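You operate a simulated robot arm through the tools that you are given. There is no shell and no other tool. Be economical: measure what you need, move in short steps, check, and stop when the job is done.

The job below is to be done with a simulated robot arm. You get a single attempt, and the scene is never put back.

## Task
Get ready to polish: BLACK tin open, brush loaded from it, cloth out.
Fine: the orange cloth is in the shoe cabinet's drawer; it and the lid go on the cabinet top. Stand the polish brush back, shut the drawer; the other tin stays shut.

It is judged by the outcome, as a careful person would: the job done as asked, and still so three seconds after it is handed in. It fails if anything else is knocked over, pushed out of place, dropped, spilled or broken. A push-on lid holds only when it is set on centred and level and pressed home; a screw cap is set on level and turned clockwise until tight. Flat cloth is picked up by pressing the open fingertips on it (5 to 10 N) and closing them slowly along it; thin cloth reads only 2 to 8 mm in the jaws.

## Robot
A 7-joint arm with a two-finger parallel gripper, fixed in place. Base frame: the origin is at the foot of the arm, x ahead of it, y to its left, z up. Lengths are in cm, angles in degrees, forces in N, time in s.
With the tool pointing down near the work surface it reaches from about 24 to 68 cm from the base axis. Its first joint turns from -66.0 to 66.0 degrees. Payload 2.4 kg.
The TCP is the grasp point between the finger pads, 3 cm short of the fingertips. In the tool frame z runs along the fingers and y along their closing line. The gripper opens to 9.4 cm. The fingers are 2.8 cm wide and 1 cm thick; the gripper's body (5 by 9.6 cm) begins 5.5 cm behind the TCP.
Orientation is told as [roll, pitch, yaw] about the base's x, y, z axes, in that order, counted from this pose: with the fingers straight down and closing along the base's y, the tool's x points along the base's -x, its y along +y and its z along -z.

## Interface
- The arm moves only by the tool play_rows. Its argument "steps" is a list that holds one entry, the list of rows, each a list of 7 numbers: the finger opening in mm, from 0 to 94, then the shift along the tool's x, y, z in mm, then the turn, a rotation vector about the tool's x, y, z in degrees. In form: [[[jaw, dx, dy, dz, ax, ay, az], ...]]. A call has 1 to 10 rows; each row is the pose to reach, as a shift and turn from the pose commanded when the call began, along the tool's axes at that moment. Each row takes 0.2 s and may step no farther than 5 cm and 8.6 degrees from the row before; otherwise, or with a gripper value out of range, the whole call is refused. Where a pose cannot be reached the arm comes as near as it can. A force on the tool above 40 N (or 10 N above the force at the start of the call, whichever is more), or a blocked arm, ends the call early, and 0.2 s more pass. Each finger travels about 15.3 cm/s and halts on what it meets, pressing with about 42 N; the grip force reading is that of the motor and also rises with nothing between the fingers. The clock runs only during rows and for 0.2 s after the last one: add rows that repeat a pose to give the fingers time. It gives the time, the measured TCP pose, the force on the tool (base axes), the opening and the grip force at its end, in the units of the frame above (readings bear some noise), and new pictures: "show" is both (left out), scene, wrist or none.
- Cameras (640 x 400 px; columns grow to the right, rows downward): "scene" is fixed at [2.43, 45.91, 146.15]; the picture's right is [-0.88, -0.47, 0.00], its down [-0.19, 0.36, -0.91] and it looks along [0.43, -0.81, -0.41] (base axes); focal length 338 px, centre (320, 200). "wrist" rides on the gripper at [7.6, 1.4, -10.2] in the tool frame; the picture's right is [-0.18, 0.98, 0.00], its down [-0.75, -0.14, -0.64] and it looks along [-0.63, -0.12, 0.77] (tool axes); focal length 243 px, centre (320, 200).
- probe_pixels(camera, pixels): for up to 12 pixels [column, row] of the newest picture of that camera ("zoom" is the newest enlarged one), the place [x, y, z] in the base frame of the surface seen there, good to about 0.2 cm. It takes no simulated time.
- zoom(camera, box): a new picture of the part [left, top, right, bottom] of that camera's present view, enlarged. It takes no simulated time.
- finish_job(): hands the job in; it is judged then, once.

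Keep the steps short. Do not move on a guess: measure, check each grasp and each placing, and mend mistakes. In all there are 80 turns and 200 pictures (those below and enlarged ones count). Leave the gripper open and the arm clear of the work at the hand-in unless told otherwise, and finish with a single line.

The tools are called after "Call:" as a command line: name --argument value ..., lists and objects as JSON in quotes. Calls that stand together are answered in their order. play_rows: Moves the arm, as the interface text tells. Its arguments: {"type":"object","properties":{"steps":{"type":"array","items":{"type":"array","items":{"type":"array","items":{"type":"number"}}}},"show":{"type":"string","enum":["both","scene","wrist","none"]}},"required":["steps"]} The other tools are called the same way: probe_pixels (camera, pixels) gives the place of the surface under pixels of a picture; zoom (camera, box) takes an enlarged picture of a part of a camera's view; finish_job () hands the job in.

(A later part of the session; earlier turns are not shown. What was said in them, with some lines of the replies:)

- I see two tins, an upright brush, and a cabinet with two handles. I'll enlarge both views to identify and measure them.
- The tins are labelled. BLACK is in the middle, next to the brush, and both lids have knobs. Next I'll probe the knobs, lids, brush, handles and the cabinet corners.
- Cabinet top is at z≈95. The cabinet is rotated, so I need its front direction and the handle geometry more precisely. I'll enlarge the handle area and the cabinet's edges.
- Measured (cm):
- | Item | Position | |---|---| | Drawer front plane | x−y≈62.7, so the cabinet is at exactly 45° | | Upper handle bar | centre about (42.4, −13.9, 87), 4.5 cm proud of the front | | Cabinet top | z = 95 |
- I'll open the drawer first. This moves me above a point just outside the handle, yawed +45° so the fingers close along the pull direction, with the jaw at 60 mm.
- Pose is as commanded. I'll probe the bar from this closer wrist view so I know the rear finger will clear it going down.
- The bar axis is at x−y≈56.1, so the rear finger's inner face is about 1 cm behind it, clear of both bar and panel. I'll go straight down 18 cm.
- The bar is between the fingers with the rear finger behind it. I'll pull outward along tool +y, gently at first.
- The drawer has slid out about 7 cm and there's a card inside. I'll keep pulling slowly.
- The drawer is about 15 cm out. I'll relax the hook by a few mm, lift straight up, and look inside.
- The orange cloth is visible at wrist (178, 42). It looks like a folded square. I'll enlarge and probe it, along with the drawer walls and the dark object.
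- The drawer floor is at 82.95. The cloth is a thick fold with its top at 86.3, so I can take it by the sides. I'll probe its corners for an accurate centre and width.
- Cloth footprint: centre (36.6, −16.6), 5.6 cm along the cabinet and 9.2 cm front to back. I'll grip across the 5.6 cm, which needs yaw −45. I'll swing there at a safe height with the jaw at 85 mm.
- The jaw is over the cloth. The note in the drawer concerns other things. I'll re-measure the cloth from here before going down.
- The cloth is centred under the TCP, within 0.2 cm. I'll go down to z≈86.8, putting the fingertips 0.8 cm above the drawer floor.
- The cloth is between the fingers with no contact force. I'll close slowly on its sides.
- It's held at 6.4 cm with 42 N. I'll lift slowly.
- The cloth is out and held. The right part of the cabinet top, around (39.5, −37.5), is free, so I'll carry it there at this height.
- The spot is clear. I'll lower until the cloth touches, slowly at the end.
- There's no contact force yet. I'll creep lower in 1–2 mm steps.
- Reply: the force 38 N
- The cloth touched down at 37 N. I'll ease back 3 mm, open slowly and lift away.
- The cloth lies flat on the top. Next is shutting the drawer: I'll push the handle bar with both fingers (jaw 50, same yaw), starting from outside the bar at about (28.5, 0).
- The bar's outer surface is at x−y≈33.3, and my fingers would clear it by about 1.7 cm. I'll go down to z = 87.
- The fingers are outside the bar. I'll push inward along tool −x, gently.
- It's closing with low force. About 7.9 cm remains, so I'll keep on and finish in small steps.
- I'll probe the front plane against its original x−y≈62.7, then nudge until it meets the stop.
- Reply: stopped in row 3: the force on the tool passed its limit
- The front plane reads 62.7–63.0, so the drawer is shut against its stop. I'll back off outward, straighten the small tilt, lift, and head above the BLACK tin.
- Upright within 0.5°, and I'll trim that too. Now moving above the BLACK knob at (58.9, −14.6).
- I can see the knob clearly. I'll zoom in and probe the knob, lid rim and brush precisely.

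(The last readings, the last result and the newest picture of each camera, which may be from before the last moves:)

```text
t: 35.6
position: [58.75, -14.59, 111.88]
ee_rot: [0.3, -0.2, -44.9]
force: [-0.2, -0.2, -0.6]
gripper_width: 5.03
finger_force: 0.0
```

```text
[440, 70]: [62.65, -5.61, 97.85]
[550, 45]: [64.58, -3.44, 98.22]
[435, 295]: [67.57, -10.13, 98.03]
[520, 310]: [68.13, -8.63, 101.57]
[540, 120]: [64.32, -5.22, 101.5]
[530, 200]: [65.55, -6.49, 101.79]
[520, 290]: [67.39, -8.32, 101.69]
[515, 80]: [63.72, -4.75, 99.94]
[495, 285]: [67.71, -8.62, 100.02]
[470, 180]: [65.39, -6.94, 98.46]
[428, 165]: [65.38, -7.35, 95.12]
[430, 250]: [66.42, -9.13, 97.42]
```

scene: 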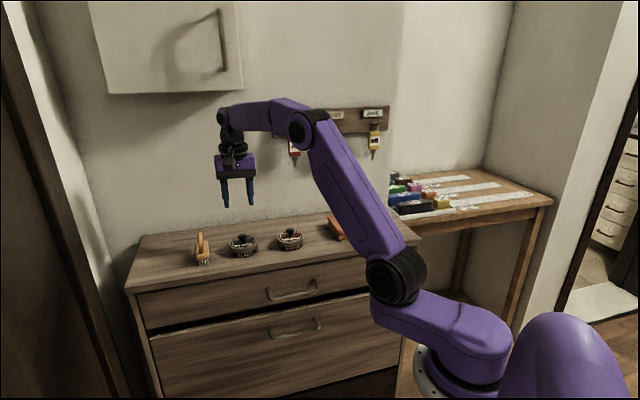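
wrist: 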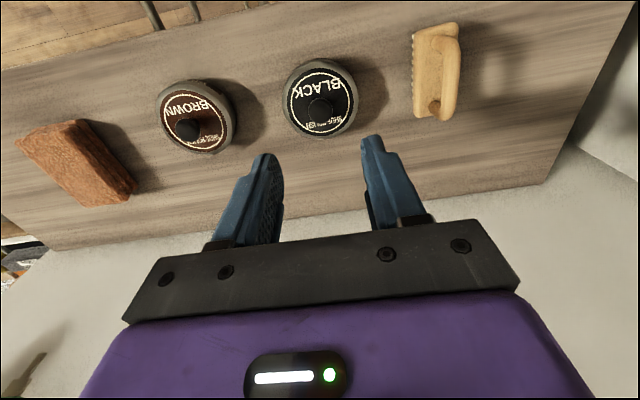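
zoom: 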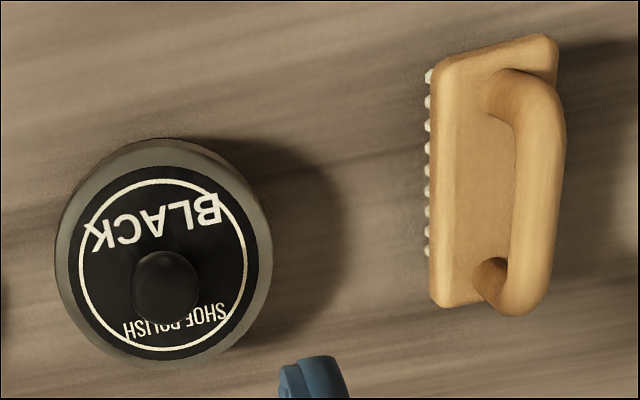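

Knob centre is about (59.0, −14.7), head about 2 cm across, top at z = 100. The lid's top face is at 97.8. I'll go down to tips just above the lid face (TCP z≈101.2), jaw 50.

Call:
play_rows --steps '[[[50, -2.5, 1.1, 30, 0, 0, 0], [50, -2.5, 1.1, 60, 0, 0, 0], [50, -2.5, 1.1, 85, 0, 0, 0], [50, -2.5, 1.1, 98, 0, 0, 0], [50, -2.5, 1.1, 106, 0, 0, 0], [50, -2.5, 1.1, 106, 0, 0, 0]]]'

Call:
zoom --camera "scene" --box '[190, 200, 310, 275]'

```text
t: 37.0
position: [59.02, -14.76, 101.4]
ee_rot: [0.3, -0.3, -44.9]
force: [0.3, 0.9, 0.4]
gripper_width: 5.02
finger_force: 0.1
```

scene: 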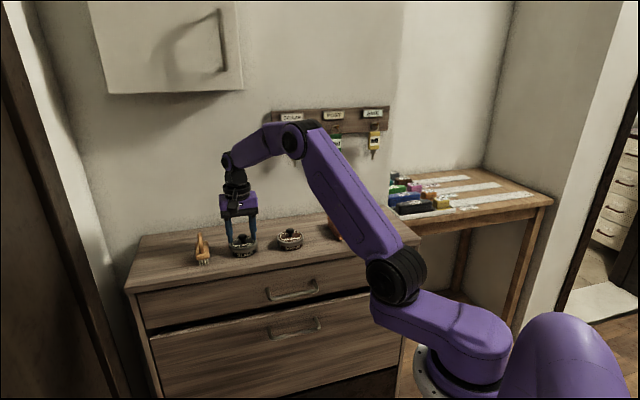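
wrist: 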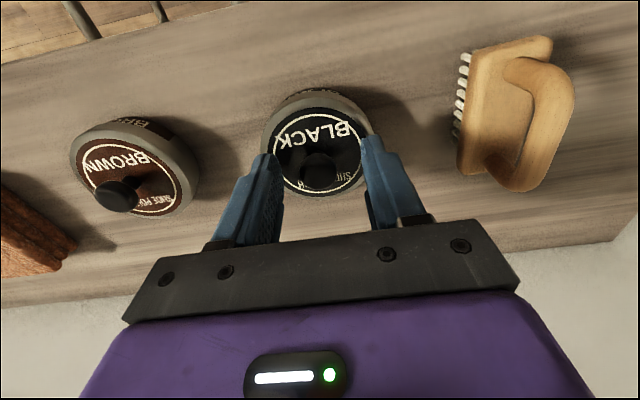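

```text
5.33 times, centred on (250, 238) of scene
```

zoom: 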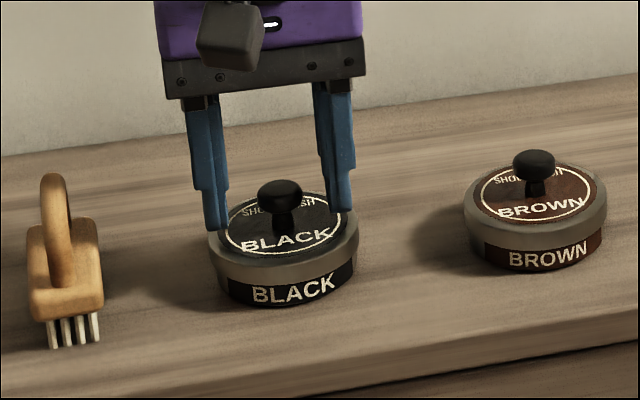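

The fingers straddle the knob just above the lid. I'll close slowly.

Call:
play_rows --steps '[[[40, 0, 0, 0, 0, 0, 0], [32, 0, 0, 0, 0, 0, 0], [26, 0, 0, 0, 0, 0, 0], [22, 0, 0, 0, 0, 0, 0], [18, 0, 0, 0, 0, 0, 0], [14, 0, 0, 0, 0, 0, 0], [10, 0, 0, 0, 0, 0, 0], [10, 0, 0, 0, 0, 0, 0]]]' --show "none"

Call:
zoom --camera "scene" --box '[190, 200, 310, 275]'

```text
t: 38.8
position: [59.13, -14.56, 101.59]
ee_rot: [0.4, -0.3, -44.9]
force: [0.4, 0.4, 0.1]
gripper_width: 2.09
finger_force: 42.0
```

```text
5.33 times, centred on (250, 238) of scene
```

zoom: 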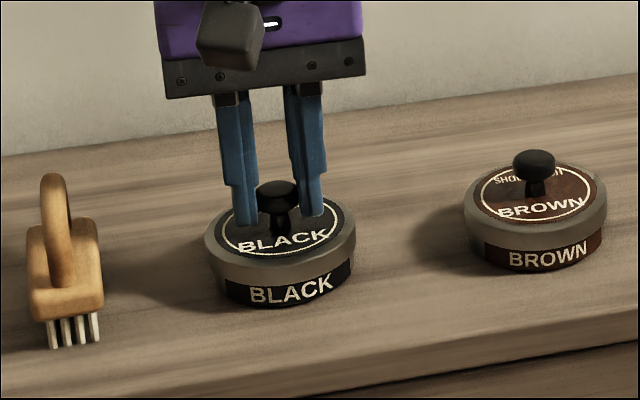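

The knob is held at 2.09 cm. I'll lift by 2 mm, then 4, and check whether the lid comes off or the tin rises too.

Call:
play_rows --steps '[[[10, 0, 0, -2, 0, 0, 0], [10, 0, 0, -4, 0, 0, 0], [10, 0, 0, -6, 0, 0, 0]]]' --show "none"

Call:
zoom --camera "scene" --box '[190, 200, 310, 275]'

```text
t: 39.6
position: [59.12, -14.56, 102.04]
ee_rot: [0.4, -0.4, -44.9]
force: [0.1, 0.0, -0.1]
gripper_width: 2.08
finger_force: 42.1
```

```text
5.33 times, centred on (250, 238) of scene
```

zoom: 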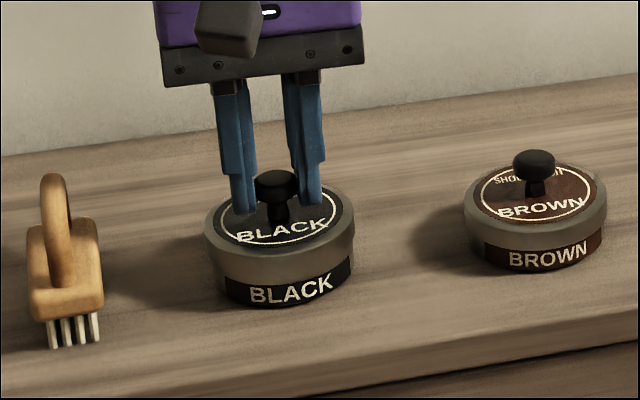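

The lid is rising while the tin stays put. I'll continue up 12 mm and check.

Call:
play_rows --steps '[[[10, 0, 0, -3, 0, 0, 0], [10, 0, 0, -6, 0, 0, 0], [10, 0, 0, -9, 0, 0, 0], [10, 0, 0, -12, 0, 0, 0]]]' --show "none"

Call:
zoom --camera "scene" --box '[190, 200, 310, 275]'

```text
t: 40.6
position: [59.12, -14.67, 103.25]
ee_rot: [0.2, -0.3, -44.9]
force: [0.7, -0.1, -0.1]
gripper_width: 2.11
finger_force: 42.1
```

```text
5.33 times, centred on (250, 238) of scene
```

zoom: 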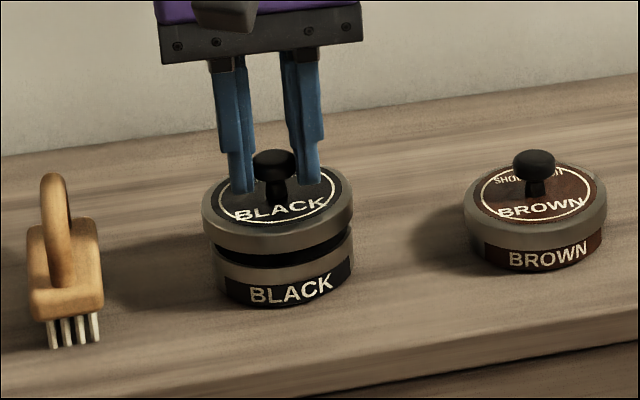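

The lid is off cleanly. I'll lift it, then carry it over to a free spot at (47, −33), between the brown tin and the cloth and slightly back.

Call:
play_rows --steps '[[[10, 0, 0, -30, 0, 0, 0], [10, 0, 0, -80, 0, 0, 0], [10, -7.4, -36, -80, 0, 0, 0], [10, -14.8, -72, -80, 0, 0, 0], [10, -22, -108, -80, 0, 0, 0], [10, -29.5, -144, -80, 0, 0, 0], [10, -37, -180, -80, 0, 0, 0], [10, -44.2, -215, -80, 0, 0, 0], [10, -44.2, -215, -80, 0, 0, 0]]]'

```text
t: 42.6
position: [46.99, -33.07, 111.33]
ee_rot: [0.3, -0.3, -44.8]
force: [-0.1, 0.0, -0.5]
gripper_width: 2.11
finger_force: 42.5
```

scene: 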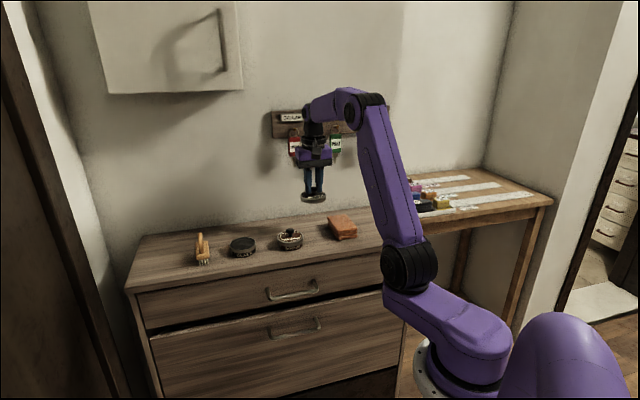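
wrist: 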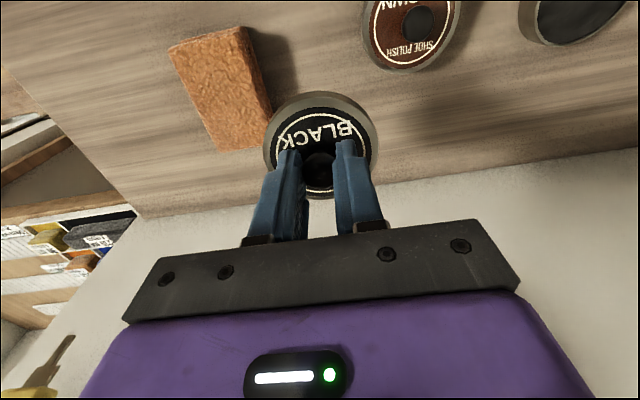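

I'll probe the hanging bottles to check they're clear before lowering.

Call:
probe_pixels --camera "scene" --pixels '[[295, 148], [335, 146], [313, 200], [290, 118]]'

Call:
play_rows --steps '[[[10, 0, 0, 30, 0, 0, 0], [10, 0, 0, 60, 0, 0, 0], [10, 0, 0, 85, 0, 0, 0], [10, 0, 0, 100, 0, 0, 0], [10, 0, 0, 106, 0, 0, 0], [10, 0, 0, 108, 0, 0, 0]]]'

```text
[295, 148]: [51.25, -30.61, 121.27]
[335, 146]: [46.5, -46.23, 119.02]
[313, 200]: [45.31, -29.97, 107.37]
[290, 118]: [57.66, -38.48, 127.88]
```

```text
t: 44.0
position: [47.04, -33.03, 100.39]
ee_rot: [0.3, -0.2, -44.9]
force: [0.6, -0.1, -0.6]
gripper_width: 2.09
finger_force: 41.9
```

scene: 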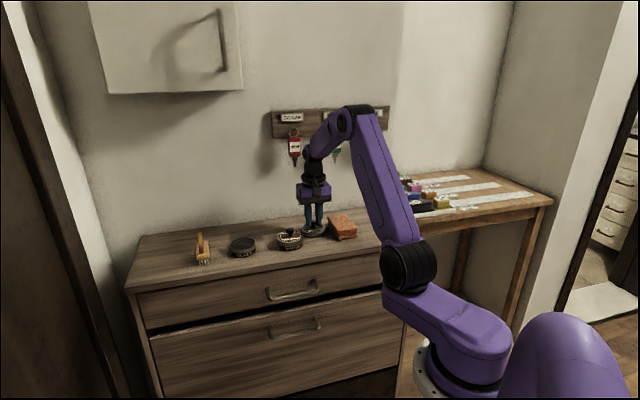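
wrist: 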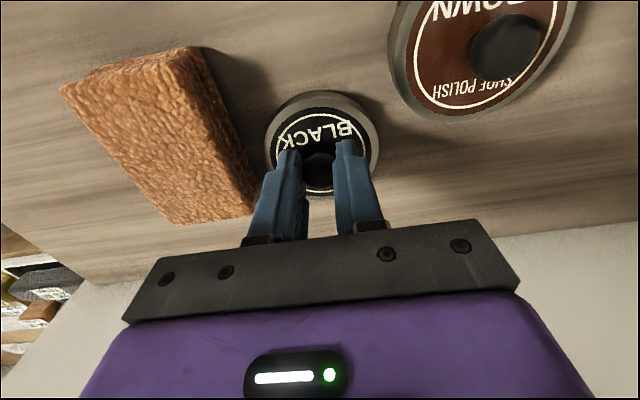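

No contact yet. Creeping down 3 mm.

Call:
play_rows --steps '[[[10, 0, 0, 1, 0, 0, 0], [10, 0, 0, 2, 0, 0, 0], [10, 0, 0, 3, 0, 0, 0]]]' --show "none"

Call:
zoom --camera "scene" --box '[270, 190, 370, 252]'

```text
t: 44.8
position: [47.05, -33.08, 100.06]
ee_rot: [0.3, -0.3, -44.9]
force: [-0.5, 0.1, -0.9]
gripper_width: 2.09
finger_force: 41.6
```

```text
6.40 times, centred on (320, 221) of scene
```

zoom: 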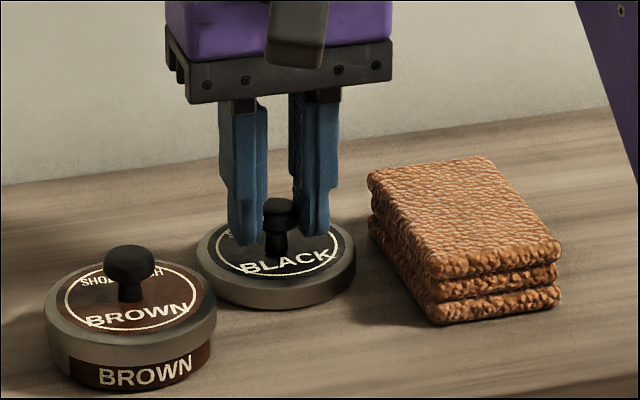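

Very close to the surface now. Two more mm.

Call:
play_rows --steps '[[[10, 0, 0, 1, 0, 0, 0], [10, 0, 0, 1.5, 0, 0, 0], [10, 0, 0, 2, 0, 0, 0]]]' --show "none"

Call:
probe_pixels --camera "scene" --pixels '[[322, 234], [312, 234]]'

```text
t: 45.6
position: [47.08, -33.02, 99.97]
ee_rot: [0.4, -0.2, -44.9]
force: [-1.5, 0.3, 4.8]
gripper_width: 2.09
finger_force: 41.9
```

```text
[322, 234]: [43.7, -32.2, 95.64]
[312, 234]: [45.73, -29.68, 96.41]
```

Contact at 4.8 N, so the lid rests on the top. I'll open slowly and rise.

Call:
play_rows --steps '[[[20, 0, 0, 0, 0, 0, 0], [24, 0, 0, 0, 0, 0, 0], [30, 0, 0, 0, 0, 0, 0], [40, 0, 0, 0, 0, 0, 0], [40, 0, 0, 0, 0, 0, 0], [40, 0, 0, -20, 0, 0, 0], [40, 0, 0, -60, 0, 0, 0], [40, 0, 0, -100, 0, 0, 0], [40, 0, 0, -130, 0, 0, 0]]]'

Call:
zoom --camera "scene" --box '[180, 200, 380, 325]'

```text
t: 47.6
position: [46.78, -33.06, 113.08]
ee_rot: [0.3, -0.1, -44.9]
force: [-0.4, -0.2, 0.3]
gripper_width: 3.99
finger_force: 0.0
```

scene: 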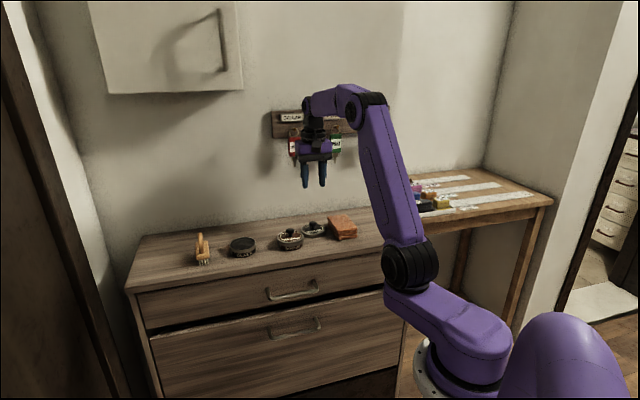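
wrist: 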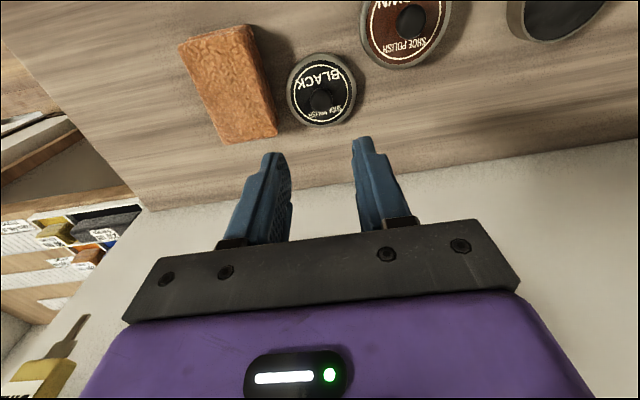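

```text
3.20 times, centred on (280, 262) of scene
```

zoom: 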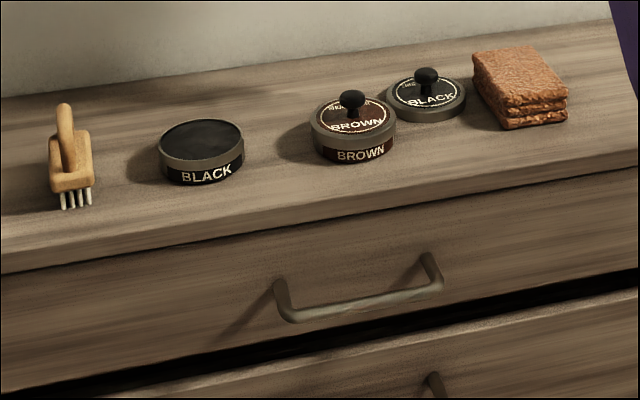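

The BLACK tin is open and untouched, and its lid sits flat between the brown tin and the cloth. Next is the brush. Its handle arch runs front to back, centred about (65.95, −6.9), top z≈101.8. I'll move above it at the same yaw.

Call:
play_rows --steps '[[[50, 5.5, 35.6, 0, 0, 0, 0], [50, 11, 71.2, 0, 0, 0, 0], [50, 16.5, 106.8, 0, 0, 0, 0], [50, 22, 142.4, 0, 0, 0, 0], [50, 27.5, 178, 0, 0, 0, 0], [50, 33, 213.6, 0, 0, 0, 0], [50, 38.5, 249.2, 0, 0, 0, 0], [50, 44, 284.8, 0, 0, 0, 0], [50, 49.6, 320.4, 0, 0, 0, 0], [50, 49.6, 320.4, 0, 0, 0, 0]]]'

Call:
zoom --camera "wrist" --box '[200, 20, 400, 160]'

Call:
zoom --camera "scene" --box '[185, 225, 265, 275]'

```text
t: 49.8
position: [65.32, -6.68, 112.74]
ee_rot: [0.2, -0.2, -45.0]
force: [-0.6, 0.9, 0.4]
gripper_width: 4.99
finger_force: 0.1
out of reach, approached as far as the arm can: row 9, 10
```

scene: 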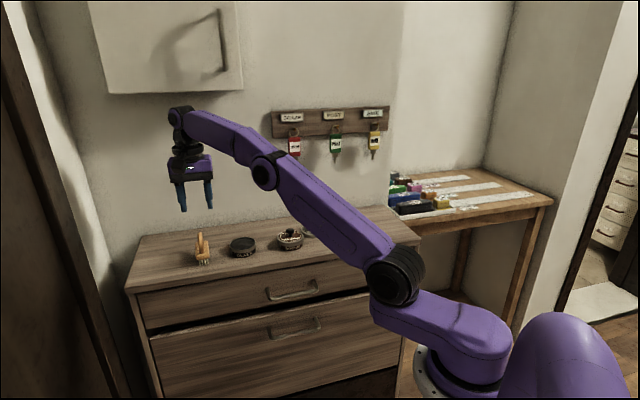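
wrist: 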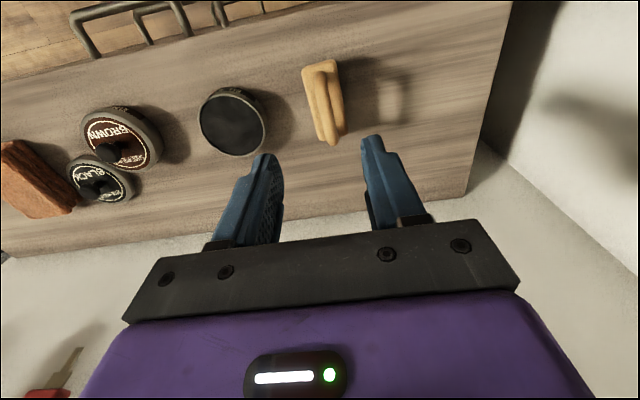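

```text
2.86 times, centred on (300, 90) of wrist
```

zoom: 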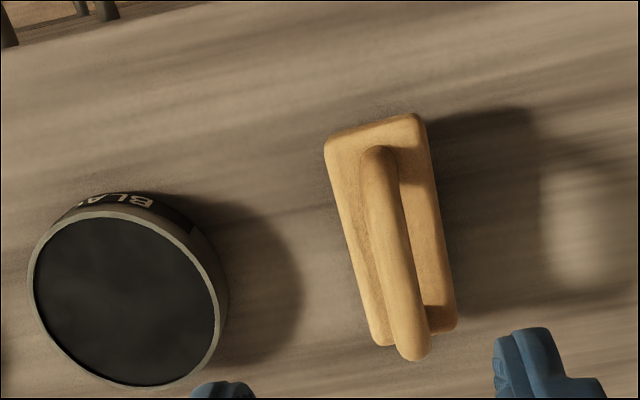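

```text
8.00 times, centred on (225, 250) of scene
```

zoom: 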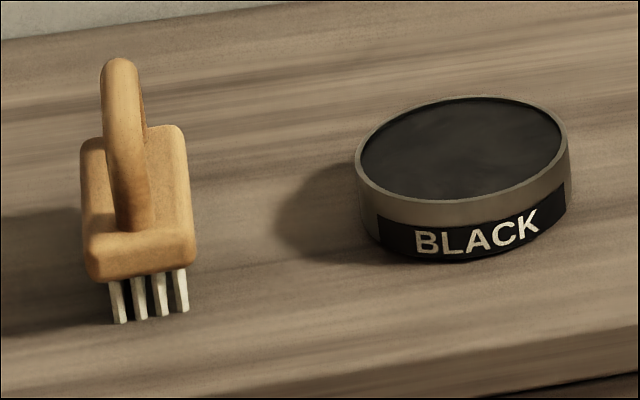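

The arm is at its reach limit here at (65.3, −6.7). A grip slightly forward on the handle will be fine. I'll measure the handle and the tin's polish surface and rim from this zoom.

Call:
probe_pixels --camera "zoom" --pixels '[[140, 160], [380, 150], [440, 165]]'

Call:
probe_pixels --camera "wrist" --pixels '[[233, 124], [213, 128], [264, 125], [233, 92], [240, 153], [211, 105], [260, 145], [320, 75], [325, 105], [331, 138], [308, 70], [340, 65]]'

Call:
probe_pixels --camera "scene" --pixels '[[200, 235], [201, 247], [208, 262], [199, 264], [205, 245], [196, 258]]'

```text
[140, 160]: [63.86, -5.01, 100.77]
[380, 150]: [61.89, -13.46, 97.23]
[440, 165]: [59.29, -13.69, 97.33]
```

```text
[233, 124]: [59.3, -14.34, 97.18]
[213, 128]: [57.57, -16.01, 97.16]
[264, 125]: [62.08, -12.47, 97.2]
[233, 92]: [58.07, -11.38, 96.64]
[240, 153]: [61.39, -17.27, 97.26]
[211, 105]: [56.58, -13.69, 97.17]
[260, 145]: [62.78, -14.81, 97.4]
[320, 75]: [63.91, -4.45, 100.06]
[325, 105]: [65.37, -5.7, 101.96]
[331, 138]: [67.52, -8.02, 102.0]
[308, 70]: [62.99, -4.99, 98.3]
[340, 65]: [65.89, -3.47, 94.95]
```

```text
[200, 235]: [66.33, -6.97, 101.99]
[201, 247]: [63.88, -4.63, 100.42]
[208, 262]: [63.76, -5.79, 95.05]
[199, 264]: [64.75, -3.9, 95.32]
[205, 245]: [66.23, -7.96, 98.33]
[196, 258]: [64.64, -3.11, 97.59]
```

The polish surface is at z≈97.2, nearly flush with the rim. The tin centre is about (59.3, −14.4). The handle centre line is x+y≈59.3. I'll come down to z≈106, just above the handle, and see where the arm truly is.

Call:
play_rows --steps '[[[50, 0, 0, 25, 0, 0, 0], [50, 0, 0, 50, 0, 0, 0], [50, 0, 0, 65, 0, 0, 0], [50, 0, 0, 65, 0, 0, 0]]]'

```text
t: 50.8
position: [65.35, -6.67, 106.17]
ee_rot: [0.3, -0.3, -44.9]
force: [-0.9, -0.1, -0.3]
gripper_width: 5.01
finger_force: 0.1
```

scene: 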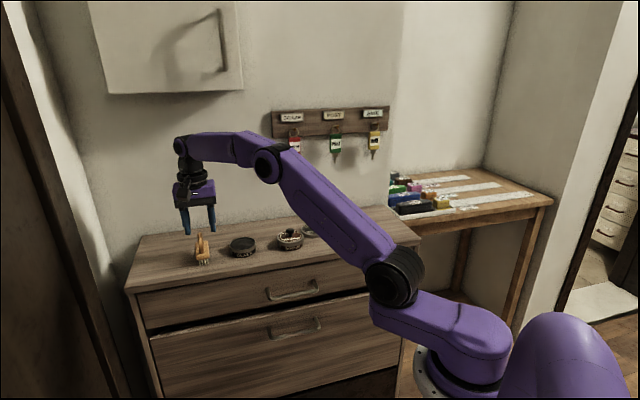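
wrist: 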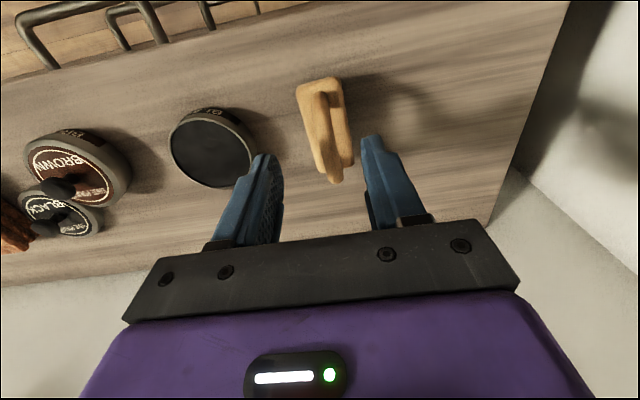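

It held position and no limit was reported. The handle is 5 mm to the right (+y tool) of centre, so I'll shift +4.7 mm and descend to TCP z≈102.2.

Call:
play_rows --steps '[[[50, 0, 4.7, 0, 0, 0, 0], [50, 0, 4.7, 15, 0, 0, 0], [50, 0, 4.7, 30, 0, 0, 0], [50, 0, 4.7, 40, 0, 0, 0], [50, 0, 4.7, 40, 0, 0, 0]]]'

Call:
zoom --camera "scene" --box '[160, 200, 260, 275]'

```text
t: 52.0
position: [65.78, -6.39, 102.22]
ee_rot: [0.4, -0.3, -44.9]
force: [0.0, -0.2, -0.3]
gripper_width: 5.01
finger_force: 0.2
```

scene: 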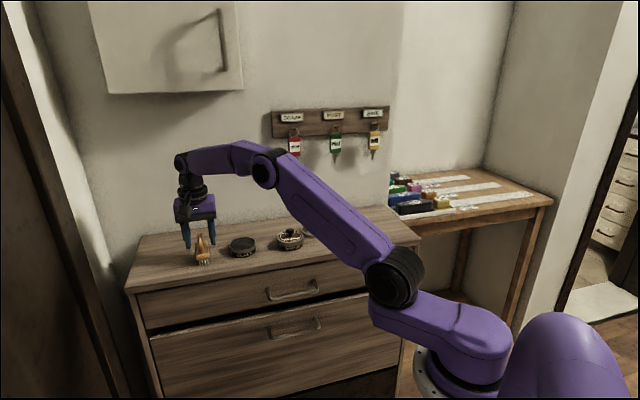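
wrist: 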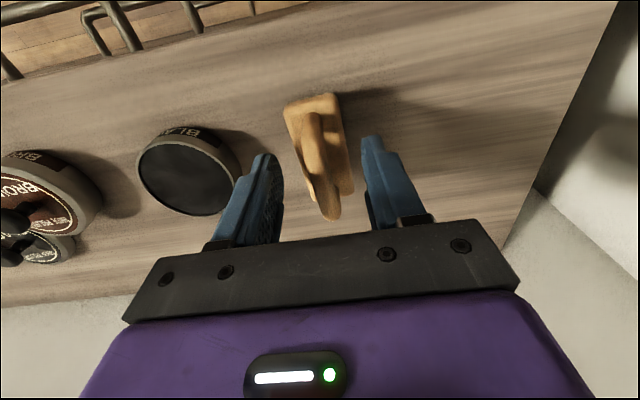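

```text
5.33 times, centred on (210, 238) of scene
```

zoom: 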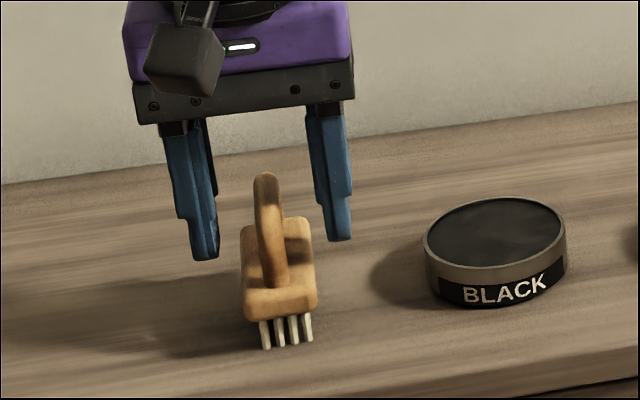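

The handle is centred between the fingers. Closing slowly.

Call:
play_rows --steps '[[[38, 0, 0, 0, 0, 0, 0], [28, 0, 0, 0, 0, 0, 0], [22, 0, 0, 0, 0, 0, 0], [17, 0, 0, 0, 0, 0, 0], [13, 0, 0, 0, 0, 0, 0], [9, 0, 0, 0, 0, 0, 0], [5, 0, 0, 0, 0, 0, 0], [5, 0, 0, 0, 0, 0, 0]]]' --show "wrist"

Call:
zoom --camera "scene" --box '[160, 200, 260, 275]'

```text
t: 53.8
position: [65.71, -6.47, 102.27]
ee_rot: [0.3, -0.3, -44.9]
force: [0.0, 0.0, 0.6]
gripper_width: 1.06
finger_force: 42.4
```

wrist: 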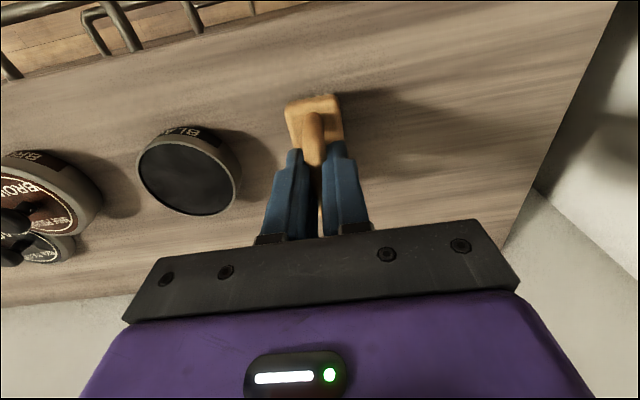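

```text
5.33 times, centred on (210, 238) of scene
```

zoom: 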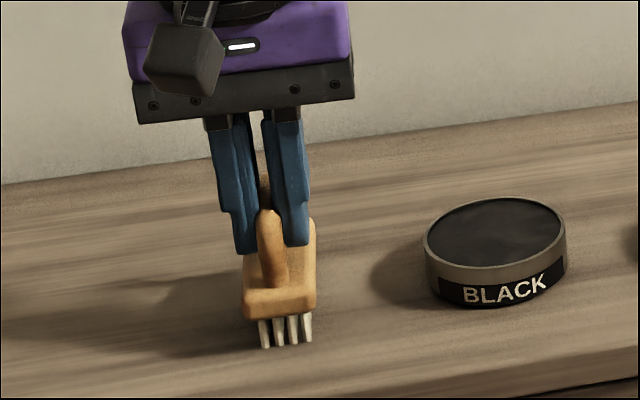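

Gripped firmly at 1.06 cm. The standing pose to return to is TCP (65.71, −6.47, 102.27), with the bristle tips 7.3 cm below the TCP. Lifting 5 cm.

Call:
play_rows --steps '[[[5, 0, 0, -5, 0, 0, 0], [5, 0, 0, -20, 0, 0, 0], [5, 0, 0, -40, 0, 0, 0], [5, 0, 0, -60, 0, 0, 0], [5, 0, 0, -60, 0, 0, 0]]]' --show "scene"

Call:
zoom --camera "scene" --box '[160, 190, 260, 275]'

```text
t: 55.0
position: [65.71, -6.56, 108.34]
ee_rot: [0.4, -0.3, -44.9]
force: [0.8, -0.2, 0.0]
gripper_width: 1.08
finger_force: 42.2
```

scene: 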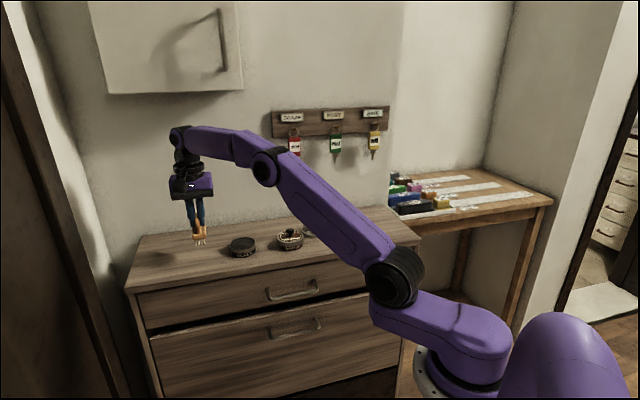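

```text
4.71 times, centred on (210, 232) of scene
```

zoom: 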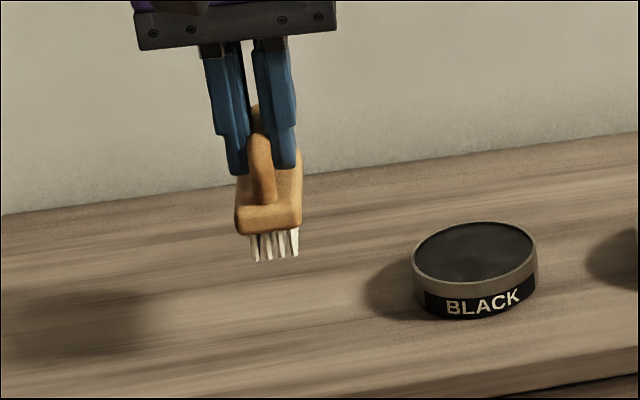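

The brush is lifted and level. I'll measure the tin rim and polish again from this clear view.

Call:
probe_pixels --camera "zoom" --pixels '[[416, 260], [535, 240], [475, 224], [470, 289], [475, 250], [440, 235], [520, 270], [470, 280], [238, 220], [298, 215], [252, 262], [297, 255]]'

```text
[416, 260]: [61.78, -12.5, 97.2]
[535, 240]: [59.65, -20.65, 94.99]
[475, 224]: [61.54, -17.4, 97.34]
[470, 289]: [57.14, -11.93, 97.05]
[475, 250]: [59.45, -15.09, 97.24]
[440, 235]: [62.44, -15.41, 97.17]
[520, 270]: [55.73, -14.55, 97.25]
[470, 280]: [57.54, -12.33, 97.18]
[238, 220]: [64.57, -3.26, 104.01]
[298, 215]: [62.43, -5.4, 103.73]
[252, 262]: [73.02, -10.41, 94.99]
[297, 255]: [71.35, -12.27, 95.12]
```

The tin is centred at about (59.2, −14.6), rim radius about 3.4, polish at 97.2. I'll bring the brush over it, still 4 cm above.

Call:
play_rows --steps '[[[5, -1.5, -26, 0, 0, 0, 0], [5, -3, -52, 0, 0, 0, 0], [5, -4.6, -78, 0, 0, 0, 0], [5, -6.2, -103.2, 0, 0, 0, 0], [5, -6.2, -103.2, 0, 0, 0, 0]]]'

Call:
zoom --camera "scene" --box '[190, 190, 290, 275]'

```text
t: 56.2
position: [58.87, -14.06, 108.14]
ee_rot: [0.3, -0.3, -44.9]
force: [0.1, 0.0, -0.1]
gripper_width: 1.07
finger_force: 41.8
```

scene: 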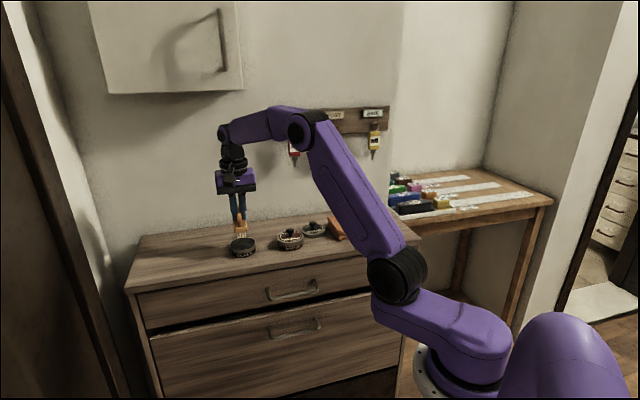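
wrist: 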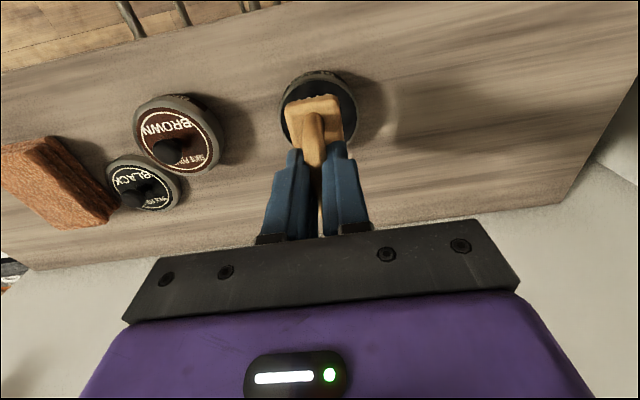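

```text
4.71 times, centred on (240, 232) of scene
```

zoom: 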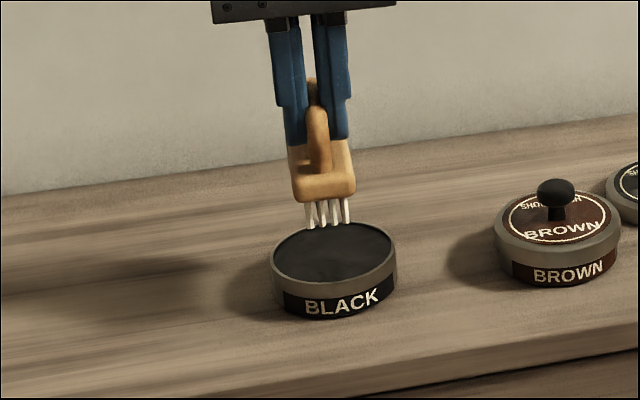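

Centred over the tin. I'll descend to just above contact, then creep.

Call:
play_rows --steps '[[[5, 0, 0, 12, 0, 0, 0], [5, 0, 0, 22, 0, 0, 0], [5, 0, 0, 28, 0, 0, 0], [5, 0, 0, 32, 0, 0, 0], [5, 0, 0, 34, 0, 0, 0]]]'

Call:
zoom --camera "scene" --box '[200, 210, 280, 270]'

Call:
zoom --camera "wrist" --box '[250, 40, 390, 160]'

```text
t: 57.4
position: [58.93, -14.08, 104.85]
ee_rot: [0.3, -0.3, -44.9]
force: [-0.2, 0.5, -1.4]
gripper_width: 1.05
finger_force: 41.7
```

scene: 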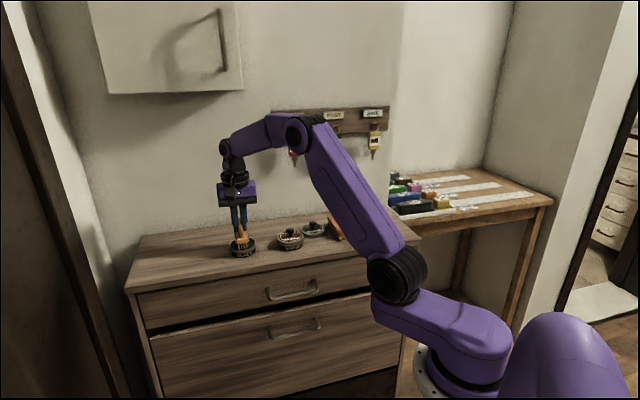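
wrist: 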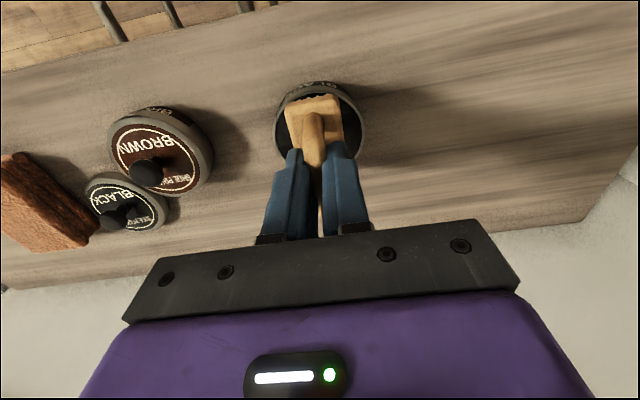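

```text
6.67 times, centred on (240, 240) of scene
```

zoom: 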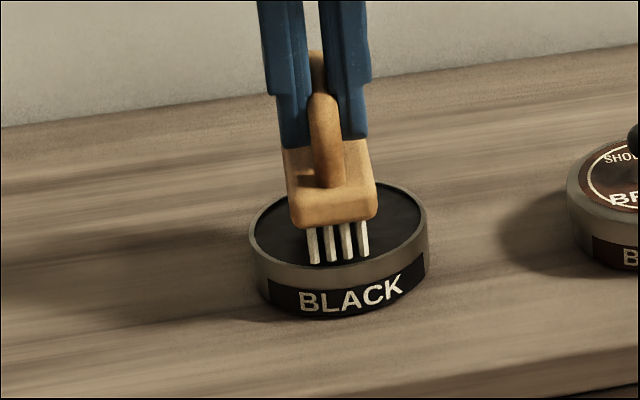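

```text
3.33 times, centred on (320, 100) of wrist
```

zoom: 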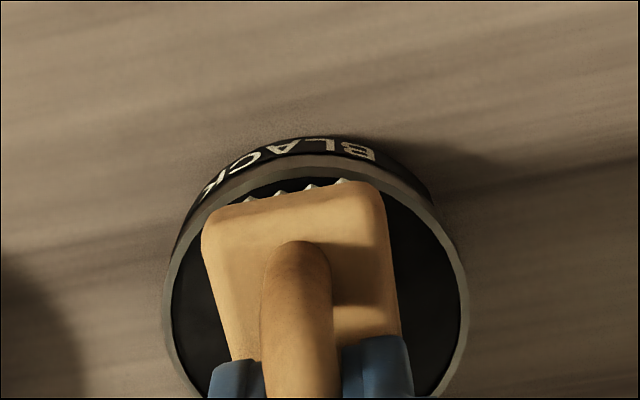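

The brush sits just inside the rim with the front bristles close to the front edge. I'll shift 2 mm back and 1 mm right, then creep down until contact.

Call:
play_rows --steps '[[[5, -2, 1, 0, 0, 0, 0], [5, -2, 1, 1.5, 0, 0, 0], [5, -2, 1, 3, 0, 0, 0], [5, -2, 1, 4, 0, 0, 0]]]' --show "none"

Call:
zoom --camera "scene" --box '[200, 210, 280, 270]'

```text
t: 58.4
position: [59.09, -14.14, 104.48]
ee_rot: [0.4, -0.3, -44.9]
force: [-1.2, 1.6, 9.0]
gripper_width: 1.07
finger_force: 42.1
```

```text
6.67 times, centred on (240, 240) of scene
```

zoom: 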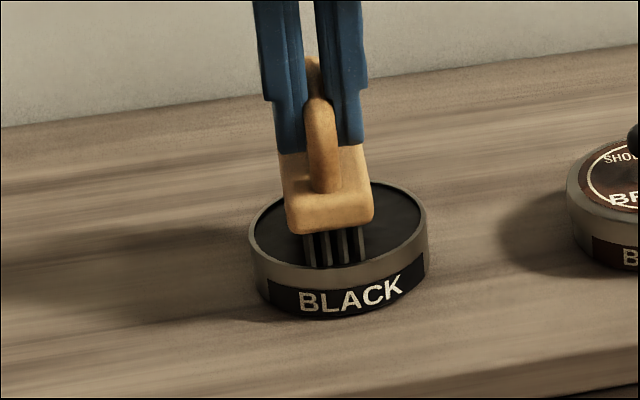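

Contact at 9 N, and the bristles have turned black, so the brush is loaded. I'll hold briefly, then lift straight up and check.

Call:
play_rows --steps '[[[5, 0, 0, 0, 0, 0, 0], [5, 0, 0, 0, 0, 0, 0], [5, 0, 0, -4, 0, 0, 0], [5, 0, 0, -15, 0, 0, 0], [5, 0, 0, -38, 0, 0, 0], [5, 0, 0, -38, 0, 0, 0]]]'

Call:
zoom --camera "scene" --box '[190, 195, 290, 270]'

```text
t: 59.8
position: [59.15, -14.17, 108.27]
ee_rot: [0.3, -0.2, -44.8]
force: [-0.4, 1.1, -0.1]
gripper_width: 1.1
finger_force: 41.9
```

scene: 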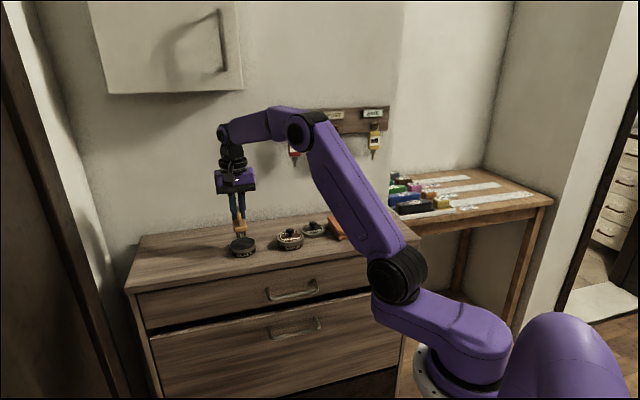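
wrist: 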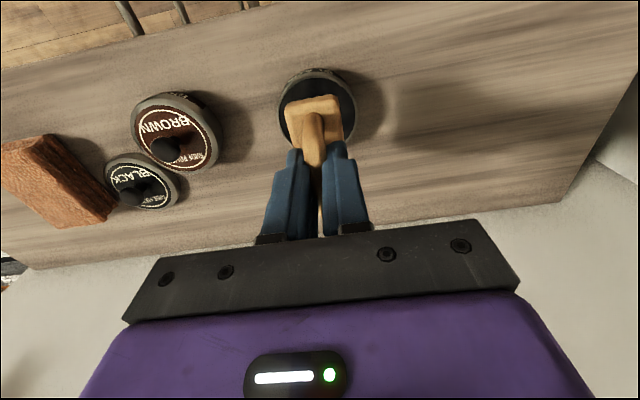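

```text
5.33 times, centred on (240, 232) of scene
```

zoom: 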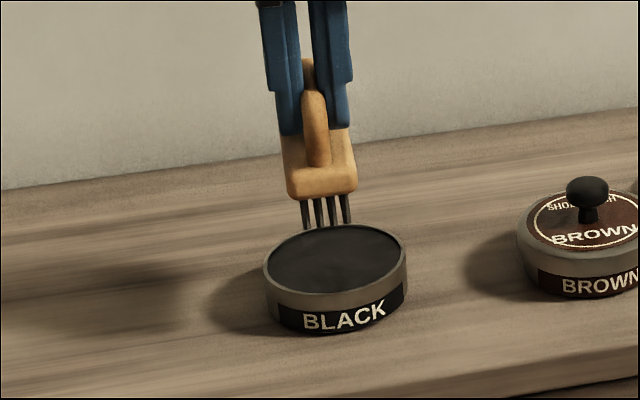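

The bristles are dark and loaded, and the tin is unmoved. I'll carry the brush back above its original place.

Call:
play_rows --steps '[[[5, 2, 26, 0, 0, 0, 0], [5, 4, 52, 0, 0, 0, 0], [5, 6, 78, 0, 0, 0, 0], [5, 7.8, 101, 0, 0, 0, 0], [5, 7.8, 101, 25, 0, 0, 0], [5, 7.8, 101, 45, 0, 0, 0], [5, 7.8, 101, 55, 0, 0, 0], [5, 7.8, 101, 55, 0, 0, 0]]]'

Call:
zoom --camera "scene" --box '[160, 200, 260, 275]'

```text
t: 61.6
position: [65.68, -6.67, 102.76]
ee_rot: [0.3, -0.3, -45.0]
force: [-1.2, 0.0, -0.3]
gripper_width: 1.07
finger_force: 41.8
```

scene: 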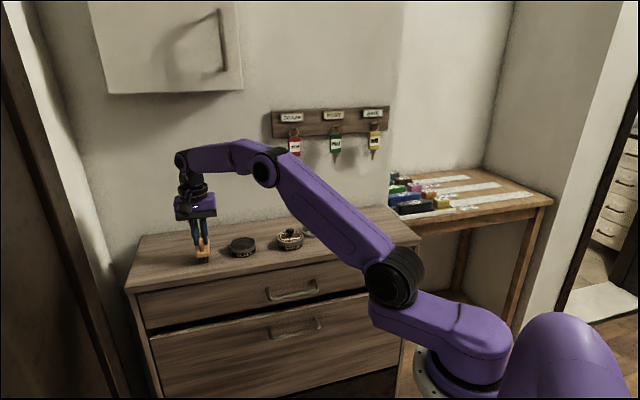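
wrist: 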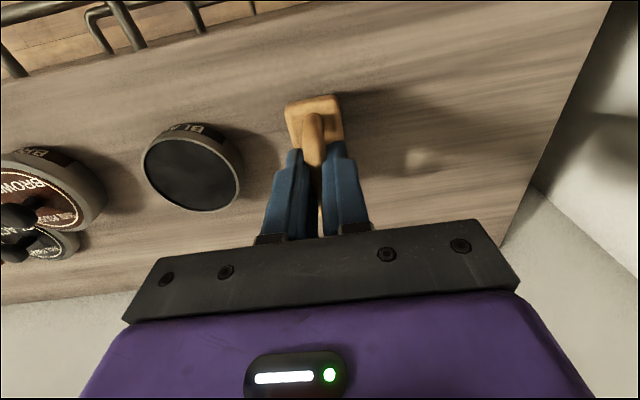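

```text
5.33 times, centred on (210, 238) of scene
```

zoom: 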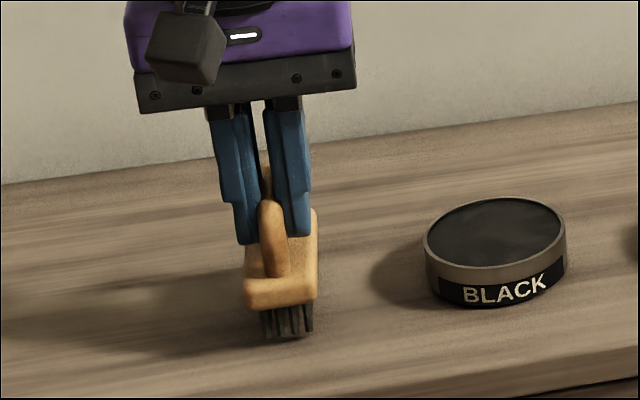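

The brush is 5 mm above its old spot and within 2 mm sideways. I'll creep down to contact.

Call:
play_rows --steps '[[[5, 1, 1, 2, 0, 0, 0], [5, 1, 1, 4, 0, 0, 0], [5, 1, 1, 5, 0, 0, 0], [5, 1, 1, 5.5, 0, 0, 0]]]' --show "none"

Call:
zoom --camera "scene" --box '[160, 200, 260, 275]'

```text
t: 62.6
position: [65.74, -6.36, 102.22]
ee_rot: [0.4, -0.3, -44.9]
force: [-1.3, 0.6, 4.4]
gripper_width: 1.1
finger_force: 42.4
```

```text
5.33 times, centred on (210, 238) of scene
```

zoom: 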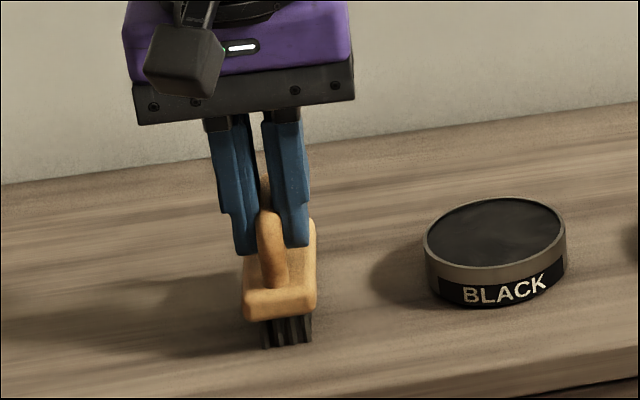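

Light contact at 4.4 N at the original height. I'll open slowly and evenly, then rise straight up.

Call:
play_rows --steps '[[[11, 0, 0, 0, 0, 0, 0], [14, 0, 0, 0, 0, 0, 0], [20, 0, 0, 0, 0, 0, 0], [30, 0, 0, 0, 0, 0, 0], [40, 0, 0, 0, 0, 0, 0], [40, 0, 0, 0, 0, 0, 0], [40, 0, 0, -15, 0, 0, 0], [40, 0, 0, -45, 0, 0, 0], [40, 0, 0, -75, 0, 0, 0]]]'

Call:
zoom --camera "scene" --box '[160, 200, 260, 275]'

```text
t: 64.6
position: [65.72, -6.37, 109.59]
ee_rot: [0.3, -0.3, -45.0]
force: [-0.2, -0.6, 0.3]
gripper_width: 3.98
finger_force: 0.2
```

scene: 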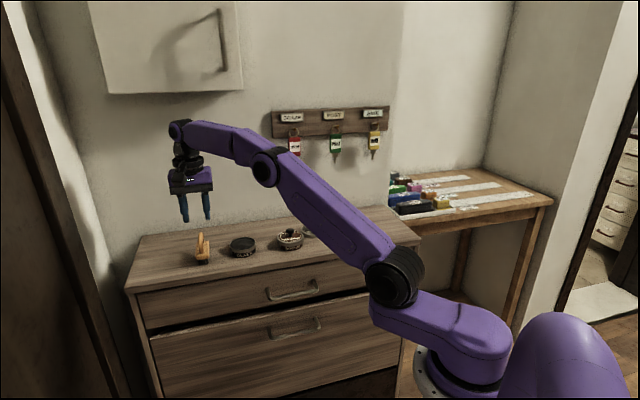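
wrist: 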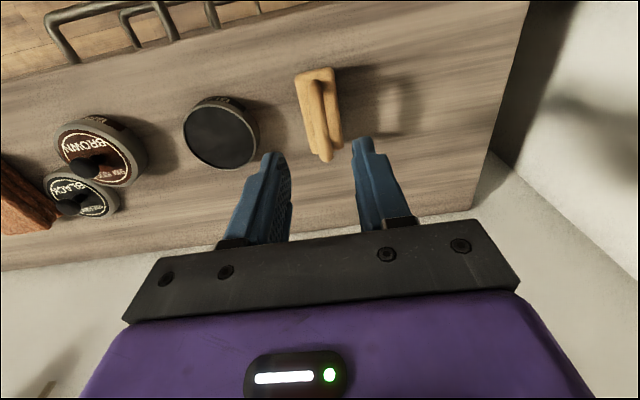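

```text
5.33 times, centred on (210, 238) of scene
```

zoom: 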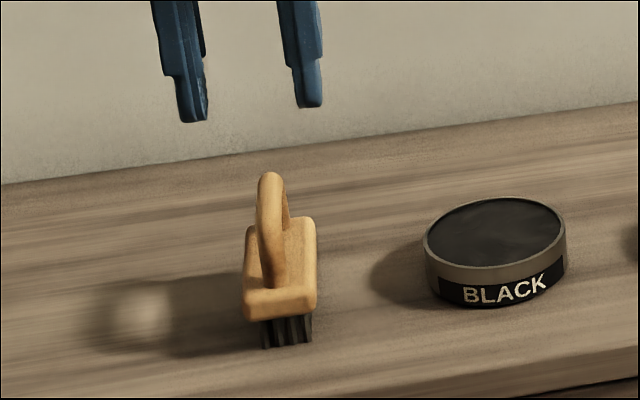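

The brush stands upright and loaded in its place. I'll move the arm up and back, clear of everything, with the jaw open.

Call:
play_rows --steps '[[[60, 0, 0, -25, 0, 0, 0], [80, 10, -20, -60, 0, 0, 0], [90, 25, -55, -80, 0, 0, 0], [90, 40, -90, -100, 0, 0, 0], [90, 55, -125, -120, 0, 0, 0], [90, 70, -160, -130, 0, 0, 0], [90, 85, -195, -140, 0, 0, 0], [90, 85, -195, -140, 0, 0, 0]]]'

Call:
zoom --camera "scene" --box '[120, 200, 420, 388]'

Call:
probe_pixels --camera "scene" --pixels '[[145, 312], [200, 300], [240, 290], [380, 262]]'

```text
t: 66.4
position: [45.75, -14.17, 123.32]
ee_rot: [0.3, -0.2, -44.9]
force: [-0.2, -0.4, 0.3]
gripper_width: 9.01
finger_force: 0.1
```

scene: 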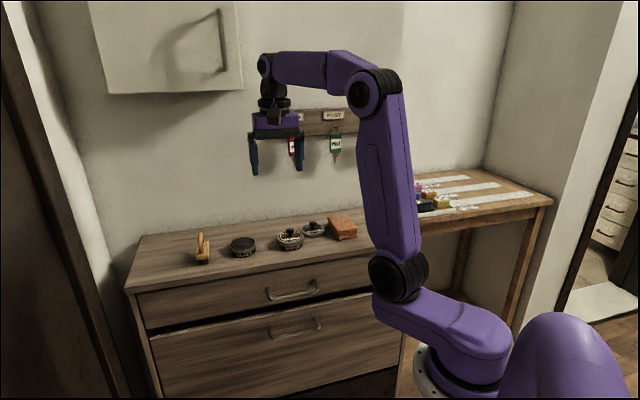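
wrist: 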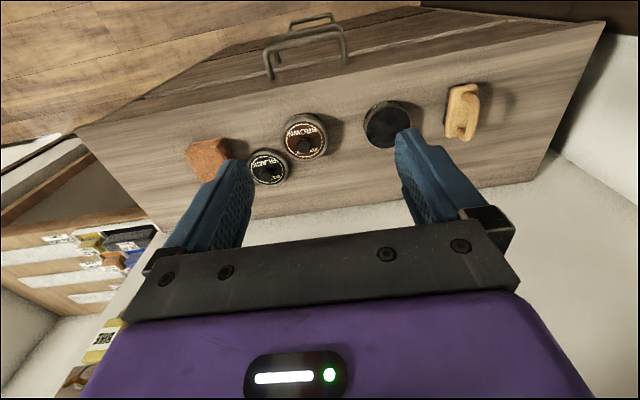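

```text
2.13 times, centred on (270, 294) of scene
```

zoom: 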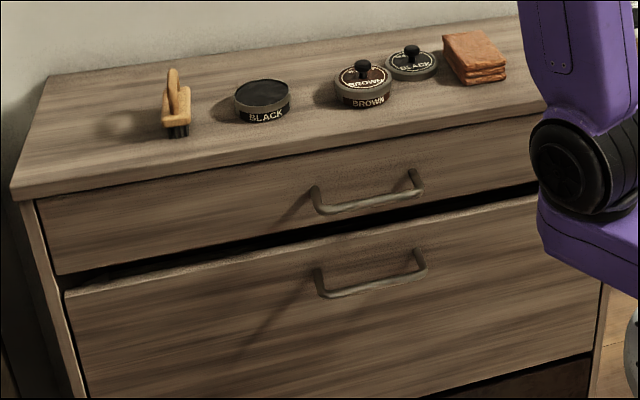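

```text
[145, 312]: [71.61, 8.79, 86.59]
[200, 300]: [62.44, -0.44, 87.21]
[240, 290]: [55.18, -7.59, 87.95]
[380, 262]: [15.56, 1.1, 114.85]
```

Final check: the drawer is shut, the BLACK tin is open, and its lid and the cloth are on the cabinet top. The loaded brush stands back in its place, the brown tin is still closed, and the arm is clear with the gripper open. Handing in.

Call:
finish_job

```text
The job is handed in.
```

The job is handed in: the BLACK tin is open with its lid on the cabinet top, the brush is loaded with black polish and standing back in its place, the orange cloth is on the cabinet top, the drawer is shut, and the brown tin is still closed.
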